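You operate a simulated robot arm through the tools that you are given. There is no shell and no other tool. Be economical: measure what you need, move in short steps, check, and stop when the job is done.

You are at the controls of a simulated robot arm. One attempt, no reset.

Task
Put one of the type blocks from the press bench on top of the brown wooden block there.

It is judged by the outcome, as a careful person would: the job done as asked, and still so three seconds after it is handed in. It fails if anything else is knocked over, pushed out of place, dropped, spilled or broken.

Robot
A 7-joint arm with a two-finger parallel gripper, fixed in place. Base frame: the origin is at the foot of the arm, x ahead of it, y to its left, z up; the work surface is at about z = 0. Units: mm, degrees, N and s.
With the tool pointing down near the work surface it reaches from about 220 to 580 mm from the base axis. Its first joint turns from -66.0 to 66.0 degrees. Payload 2.5 kg.
The TCP is the grasp point between the finger pads, 23 mm short of the fingertips. In the tool frame z runs along the fingers and y along their closing line. Largest opening 94 mm; finger width 38, thickness 10; the body of the gripper, 54 by 96 mm, starts 39 mm behind the TCP.
Orientation is that of the tool frame in the base frame, as [roll, pitch, yaw] about the fixed x, y, z axes, in that order (R = Rz(yaw) Ry(pitch) Rx(roll)). With the fingers straight down and closing along the base's y, the tool's x points along the base's -x, its y along +y and its z along -z.

Tools
- The arm moves only by the tool servo_tool. Its argument "increments" is a list of rows, each a list of 7 numbers: the opening, from 0 (shut) to 1 (fully open), then the shift along the tool's x, y, z in units of 500 mm (1.0 is 500 mm), then the turn, a rotation vector about the tool's x, y, z in units of 60 degrees (1.0 is 60 degrees). In form: [[jaw, x, y, z, wx, wy, wz], ...]. A call has 1 to 8 rows; each row is the pose to reach, as a shift and turn from the pose commanded when the call began, along the tool's axes at that moment. A call with a number of a shift or a turn outside -1 to 1 is refused whole. Rows are played at 5 a second. More than 50 mm and 8.6 degrees between two rows, or a gripper value outside its range, and nothing of the call is played. A pose out of reach is approached as far as the arm can. The call stops where the force on the tool passes 40 N (or 10 N more than at its start, if that is more) or the arm is blocked; 0.2 s more then pass. The fingers move at their own pace (about 108 mm/s each) and stop on an object; they squeeze with about 23 N. The grip force told is the motor's: it shows also when the fingers shut on nothing. Time passes only in rows, and 0.2 s behind the last, so rows that repeat a pose let the fingers close. The reply holds the time, the measured pose of the TCP, the force on the tool along the base axes, the opening and the grip force, in the units named above and with some noise, and new pictures: "pictures" is both (left out), scene, wrist or none.
- Cameras (640 x 400 px; columns grow to the right, rows downward): "scene" is fixed at [113.7, -405.6, 538.8]; the picture's right is [0.88, -0.48, 0.00], its down [-0.31, -0.55, -0.77] and it looks along [0.38, 0.68, -0.63] (base axes); focal length 352 px, centre (320, 200). "wrist" rides on the gripper at [-39, 0, -44] in the tool frame; the picture's right is [0.00, -1.00, 0.00], its down [0.97, 0.00, -0.24] and it looks along [0.24, 0.00, 0.97] (tool axes); focal length 218 px, centre (320, 200). There is no depth. A picture from a camera that has moved, and an enlarged one, comes with that camera's place and axes in the base frame and with its lens.
- close_up(camera, box): a new picture of the part [left, top, right, bottom] of that camera's present view, enlarged. No time passes.
- job_done(): hands the job in; it is judged then, once.

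Go step by step. Nothing tells you positions but the pictures and the camera data: compare them with the known pose of the tool, close in by small moves and look again before you grip or let go. The budget is 90 turns and 170 pictures, counting those below and the enlarged ones. Unless the task says otherwise, let go and move clear before handing in, and close with one line.

The tools are called after "Call:" as a command line: name --pt "numbers of a row" for each row, then --argument value for the rest, lists and objects as JSON in quotes. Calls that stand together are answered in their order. servo_tool: Moves the arm, as the interface text tells. Its arguments: {"type":"object","properties":{"increments":{"type":"array"},"pictures":{"type":"string","enum":["both","scene","wrist","none"]}},"required":["increments"]} The other tools are called the same way: close_up (camera, box) takes an enlarged picture of a part of a camera's view; job_done () hands the job in.

At the start:

```text
t: 0.0
tcp_pos: [441.6, -97.9, 292.2]
tool_rot: [-179.9, 0.0, 180.0]
contact_force: [0.1, -0.2, 0.2]
width: 94.2
grasp_force: 0.1
```

scene: 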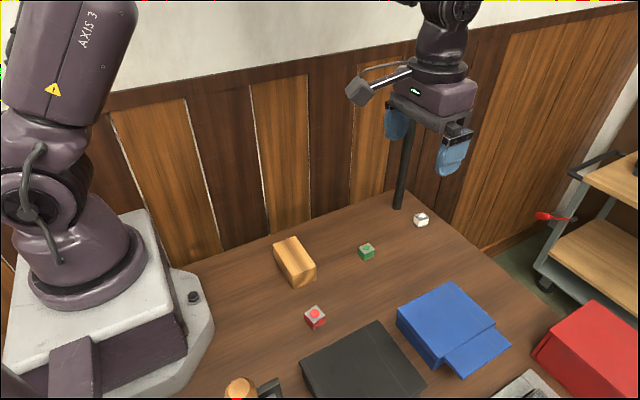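
wrist: 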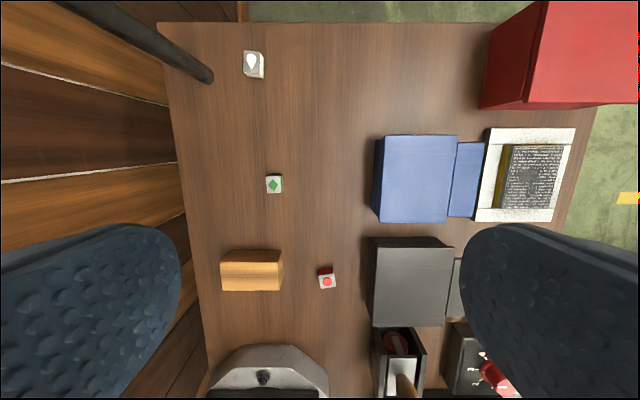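

I see three small type blocks (red, green, white) and the brown wooden block. The green one looks the freest, at roughly (428, -28), with the wooden block near (286, 20). I'll look closer before moving.

Call:
close_up --camera "scene" --box '[260, 200, 440, 340]'

Call:
close_up --camera "wrist" --box '[200, 150, 360, 310]'

```text
2.86 times, centred on (350, 270) of scene
camera zoom: at [113.7, -405.6, 538.8], right [0.88, -0.48, 0.0], down [-0.31, -0.55, -0.77], along [0.38, 0.68, -0.63], focal length 1007 px, centre (234, 0)
```

zoom: 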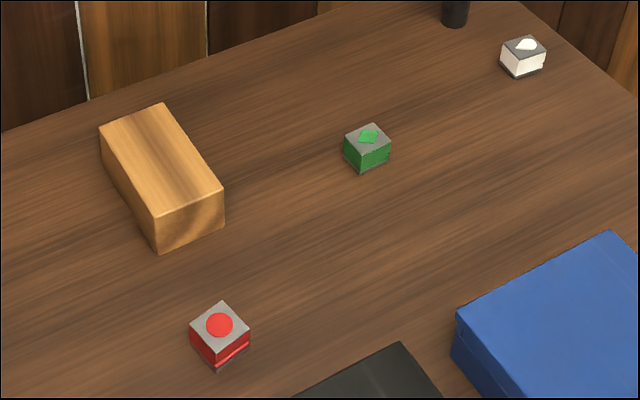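

```text
2.50 times, centred on (280, 230) of wrist
camera zoom: at [479.8, -97.1, 336.6], right [0.0, -1.0, 0.0], down [-0.97, 0.0, 0.24], along [-0.24, 0.0, -0.97], focal length 546 px, centre (420, 125)
```

zoom: 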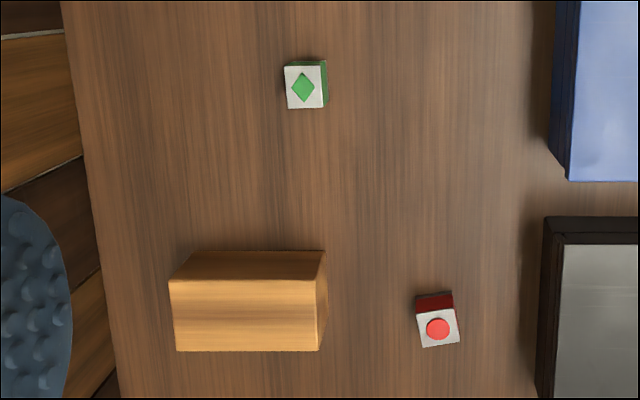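

The green block's top is about 22 mm square and 20 mm high, near (424, -29), turned a few degrees. I'll move above it and look again.

Call:
servo_tool --pt "1 0.01 0.035 0.07 0 0 0" --pt "1 0.02 0.07 0.14 0 0 0" --pt "1 0.03 0.105 0.21 0 0 0" --pt "1 0.034 0.137 0.28 0 0 0" --pt "1 0.034 0.137 0.32 0 0 0" --pt "1 0.034 0.137 0.32 0 0 0"

Call:
close_up --camera "wrist" --box '[240, 120, 400, 280]'

```text
t: 1.4
tcp_pos: [423.5, -30.4, 132.3]
tool_rot: [180.0, 0.0, -179.8]
contact_force: [0.2, -0.5, -0.4]
width: 94.2
grasp_force: 0.1
camera wrist: at [463.0, -28.9, 176.3], right [0.0, -1.0, 0.0], down [-0.97, 0.0, 0.24], along [-0.24, 0.0, -0.97], focal length 218 px, centre (320, 200)
```

scene: 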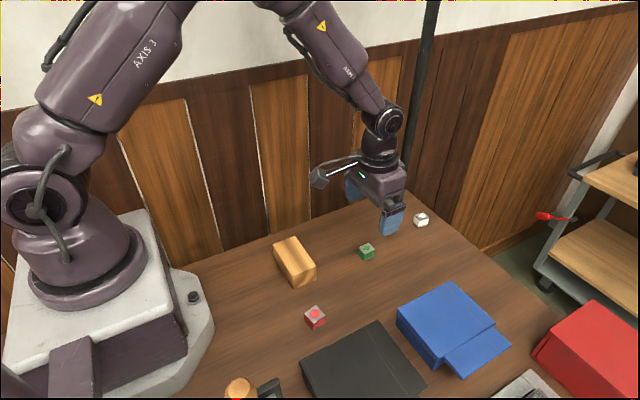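
wrist: 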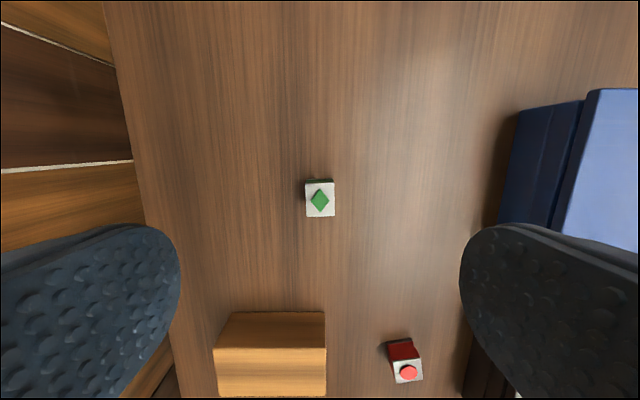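

```text
2.50 times, centred on (320, 200) of wrist
camera zoom: at [463.0, -28.9, 176.3], right [0.0, -1.0, 0.0], down [-0.97, 0.0, 0.24], along [-0.24, 0.0, -0.97], focal length 546 px, centre (320, 200)
```

zoom: 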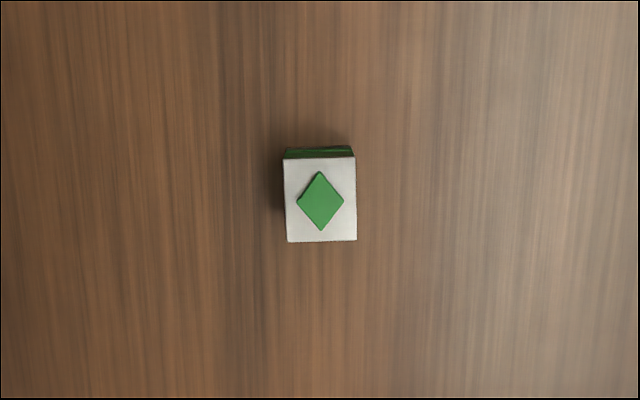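

The green block sits centred under the gripper and is well aligned (about 21 mm across y). I'll descend to TCP z ≈ 28 with the jaws open.

Call:
servo_tool --pt "0.6 0 0 0.05 0 0 0" --pt "0.6 0 0 0.1 0 0 0" --pt "0.6 0 0 0.15 0 0 0" --pt "0.6 0 0 0.19 0 0 0" --pt "0.6 0 0 0.208 0 0 0" --pt "0.6 0 0 0.208 0 0 0"

Call:
close_up --camera "scene" --box '[320, 190, 440, 280]'

```text
t: 2.8
tcp_pos: [423.4, -30.1, 29.0]
tool_rot: [-179.9, 0.0, -180.0]
contact_force: [0.3, -0.5, -0.2]
width: 56.6
grasp_force: 0.1
camera wrist: at [462.6, -29.0, 72.2], right [0.0, -1.0, 0.0], down [-0.97, 0.0, 0.24], along [-0.24, 0.0, -0.97], focal length 218 px, centre (320, 200)
```

scene: 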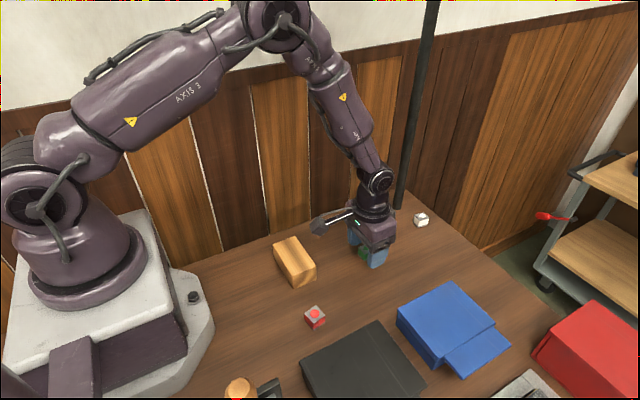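
wrist: 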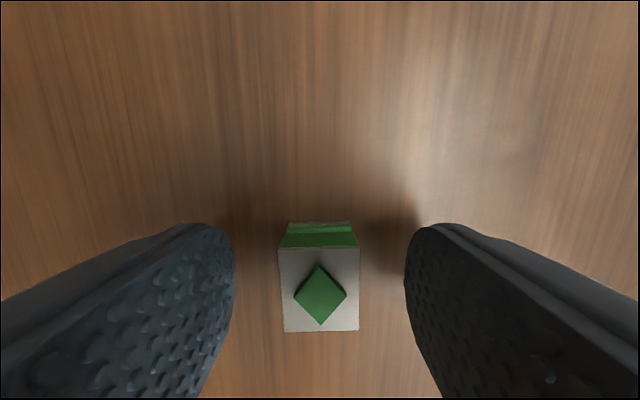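

```text
4.44 times, centred on (380, 235) of scene
camera zoom: at [113.7, -405.6, 538.8], right [0.88, -0.48, 0.0], down [-0.31, -0.55, -0.77], along [0.38, 0.68, -0.63], focal length 1567 px, centre (53, 44)
```

zoom: 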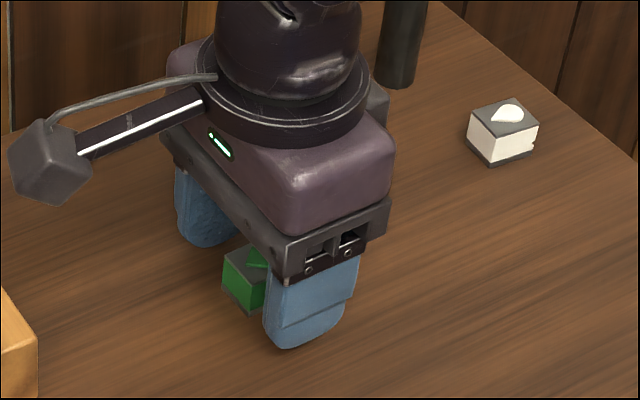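

The block is between the pads and centred on the TCP in x. Closing, then a small lift to check the grip.

Call:
servo_tool --pt "0.0 0 0 0 0 0 0" --pt "0.0 0 0 0 0 0 0" --pt "0.0 0 0 0 0 0 0" --pt "0.0 0 0 -0.03 0 0 0" --pt "0.0 0 0 -0.08 0 0 0" --pt "0.0 0 0 -0.15 0 0 0" --pt "0.0 0 0 -0.2 0 0 0" --pt "0.0 0 0 -0.2 0 0 0"

```text
t: 4.6
tcp_pos: [424.2, -28.1, 129.9]
tool_rot: [180.0, 0.0, 179.9]
contact_force: [0.3, -0.1, -0.6]
width: 20.7
grasp_force: 22.9
camera wrist: at [462.2, -27.9, 172.8], right [0.0, -1.0, 0.0], down [-0.97, 0.0, 0.24], along [-0.24, 0.0, -0.97], focal length 218 px, centre (320, 200)
```

scene: 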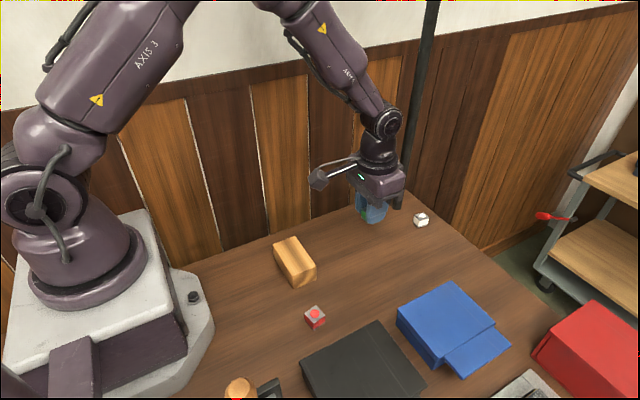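
wrist: 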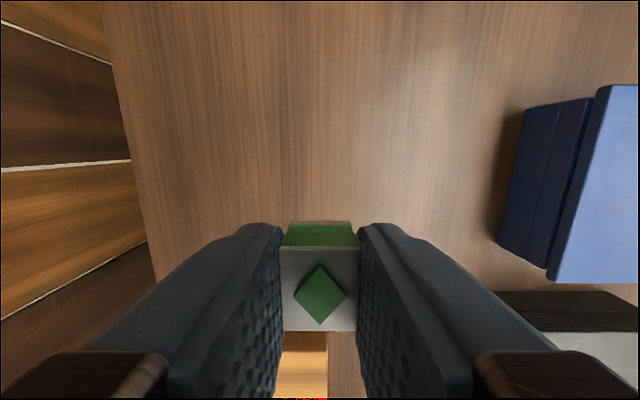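

The green block is held (20.7 mm). The wooden block's top is at z ≈ 37, spanning x 260–309 and y -34–55, so its centre is near (284, 10). I'll carry over at the current height.

Call:
servo_tool --pt "0.0 0.06 0.015 0 0 0 0" --pt "0.0 0.12 0.03 0 0 0 0" --pt "0.0 0.18 0.05 0 0 0 0" --pt "0.0 0.24 0.07 0 0 0 0" --pt "0.0 0.28 0.078 0 0 0 0" --pt "0.0 0.28 0.078 0 0 0 0"

Call:
close_up --camera "scene" --box '[230, 180, 350, 300]'

```text
t: 6.0
tcp_pos: [283.8, 10.0, 129.1]
tool_rot: [180.0, 0.0, -179.9]
contact_force: [-0.7, 0.5, -1.7]
width: 20.9
grasp_force: 22.7
camera wrist: at [322.4, 10.5, 172.7], right [0.0, -1.0, 0.0], down [-0.97, 0.0, 0.24], along [-0.24, 0.0, -0.97], focal length 218 px, centre (320, 200)
```

scene: 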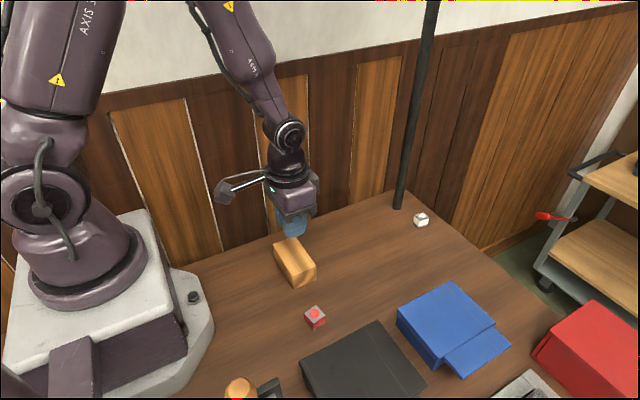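
wrist: 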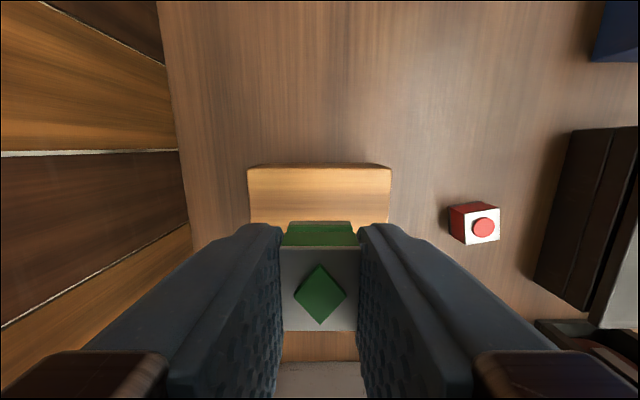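

```text
3.33 times, centred on (290, 240) of scene
camera zoom: at [113.7, -405.6, 538.8], right [0.88, -0.48, 0.0], down [-0.31, -0.55, -0.77], along [0.38, 0.68, -0.63], focal length 1175 px, centre (420, 67)
```

zoom: 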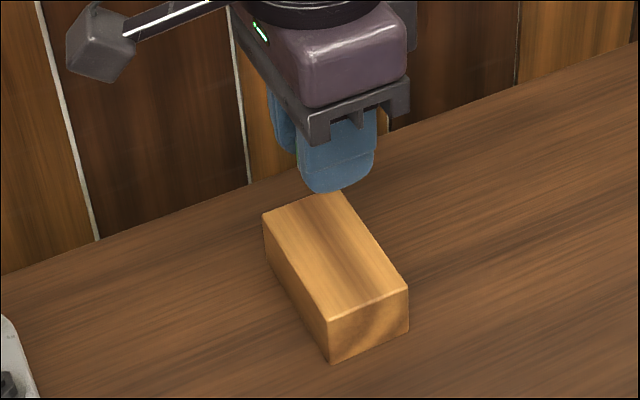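

The held block is over the wooden block's centre in both directions. I'll descend to just above contact and look.

Call:
servo_tool --pt "0.0 0 0 0.04 0 0 0" --pt "0.0 0 0 0.08 0 0 0" --pt "0.0 0 0 0.105 0 0 0" --pt "0.0 0 0 0.116 0 0 0" --pt "0.0 0 0 0.116 0 0 0"

Call:
close_up --camera "scene" --box '[250, 210, 340, 300]'

```text
t: 7.2
tcp_pos: [285.0, 9.5, 71.6]
tool_rot: [-180.0, 0.0, -179.9]
contact_force: [-0.3, -0.5, -1.6]
width: 20.8
grasp_force: 23.4
camera wrist: at [322.8, 10.6, 114.6], right [0.0, -1.0, 0.0], down [-0.97, 0.0, 0.24], along [-0.24, 0.0, -0.97], focal length 218 px, centre (320, 200)
```

scene: 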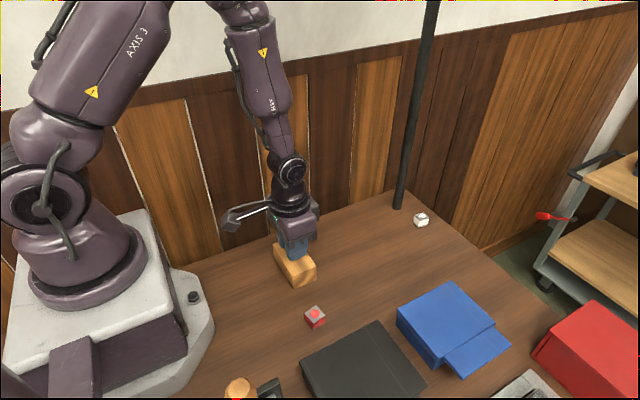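
wrist: 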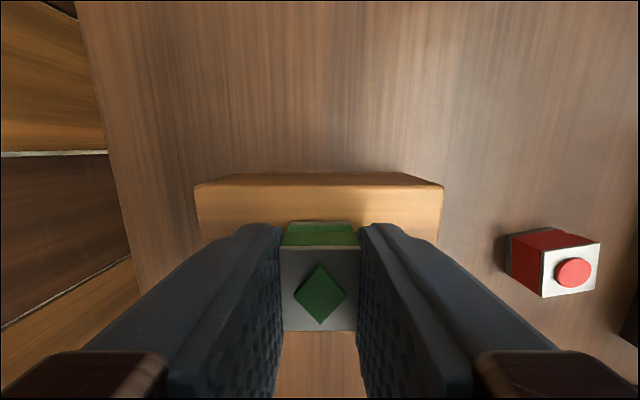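

```text
4.44 times, centred on (295, 255) of scene
camera zoom: at [113.7, -405.6, 538.8], right [0.88, -0.48, 0.0], down [-0.31, -0.55, -0.77], along [0.38, 0.68, -0.63], focal length 1567 px, centre (431, -44)
```

zoom: 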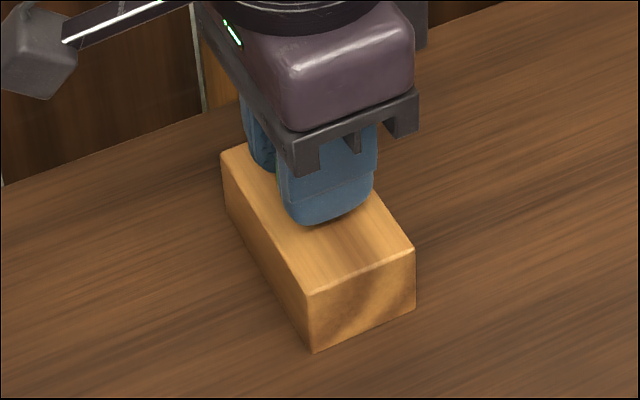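

The block is a few millimetres above the wood. I'll lower it by 1 mm steps and watch the force.

Call:
servo_tool --pt "0.0 0 0 0.002 0 0 0" --pt "0.0 0 0 0.004 0 0 0" --pt "0.0 0 0 0.006 0 0 0" --pt "0.0 0 0 0.006 0 0 0" --pictures "none"

```text
t: 8.2
tcp_pos: [284.0, 9.7, 68.5]
tool_rot: [-179.9, 0.1, -180.0]
contact_force: [-3.0, 1.0, 19.4]
width: 21.0
grasp_force: 23.1
```

The block has touched down (about 19 N). I'll ease up half a millimetre, then open the jaws.

Call:
servo_tool --pt "0.0 0 0 -0.001 0 0 0" --pt "0.0 0 0 -0.001 0 0 0" --pictures "wrist"

```text
t: 8.8
tcp_pos: [284.5, 8.4, 68.3]
tool_rot: [180.0, 0.0, -179.9]
contact_force: [-1.1, 1.8, 8.5]
width: 20.7
grasp_force: 22.9
camera wrist: at [323.0, 10.4, 112.0], right [0.0, -1.0, 0.0], down [-0.97, 0.0, 0.24], along [-0.24, 0.0, -0.97], focal length 218 px, centre (320, 200)
```

wrist: 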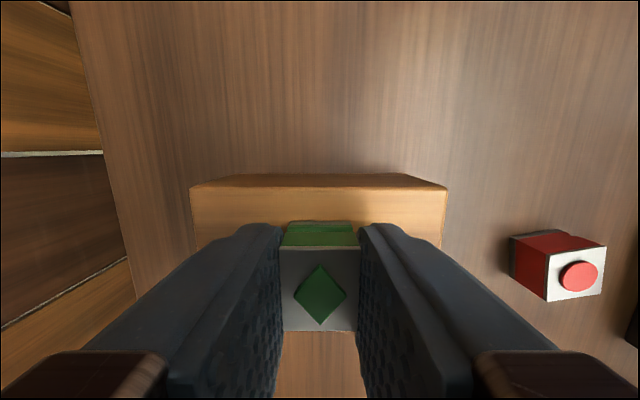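

The block is resting lightly, still in contact at about 8 N and centred. Opening moderately now, then straight up.

Call:
servo_tool --pt "0.3 0 0 0 0 0 0" --pt "0.5 0 0 0 0 0 0" --pt "0.5 0 0 0 0 0 0" --pt "0.5 0 0 -0.03 0 0 0" --pt "0.5 0 0 -0.09 0 0 0" --pt "0.5 0 0 -0.17 0 0 0" --pt "0.5 0 0 -0.25 0 0 0" --pt "0.5 0 0 -0.25 0 0 0"

Call:
close_up --camera "scene" --box '[250, 210, 340, 300]'

```text
t: 10.6
tcp_pos: [283.0, 8.7, 194.1]
tool_rot: [180.0, 0.0, 179.9]
contact_force: [-0.5, 0.1, -1.5]
width: 46.8
grasp_force: 0.1
camera wrist: at [321.7, 9.7, 237.4], right [0.0, -1.0, 0.0], down [-0.97, 0.0, 0.24], along [-0.24, 0.0, -0.97], focal length 218 px, centre (320, 200)
```

scene: 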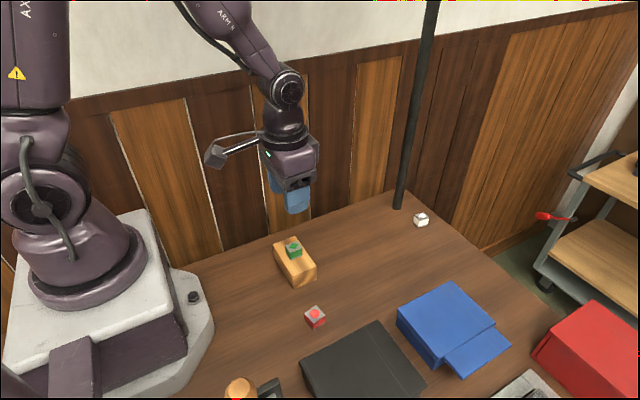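
wrist: 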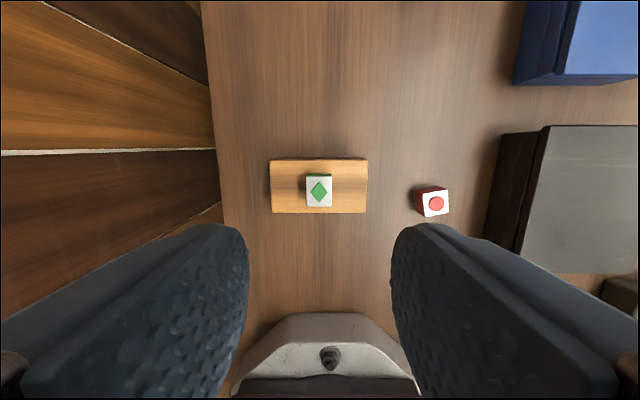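

```text
4.44 times, centred on (295, 255) of scene
camera zoom: at [113.7, -405.6, 538.8], right [0.88, -0.48, 0.0], down [-0.31, -0.55, -0.77], along [0.38, 0.68, -0.63], focal length 1567 px, centre (431, -44)
```

zoom: 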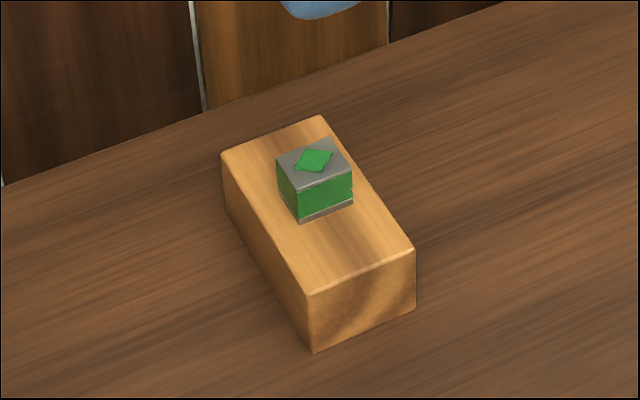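

The green type block rests flat and central on the wooden block. The gripper is clear and nothing else has moved, so I'm handing in.

Call:
job_done

```text
The job is handed in.
```

The green type block is on top of the brown wooden block, and the job is handed in.
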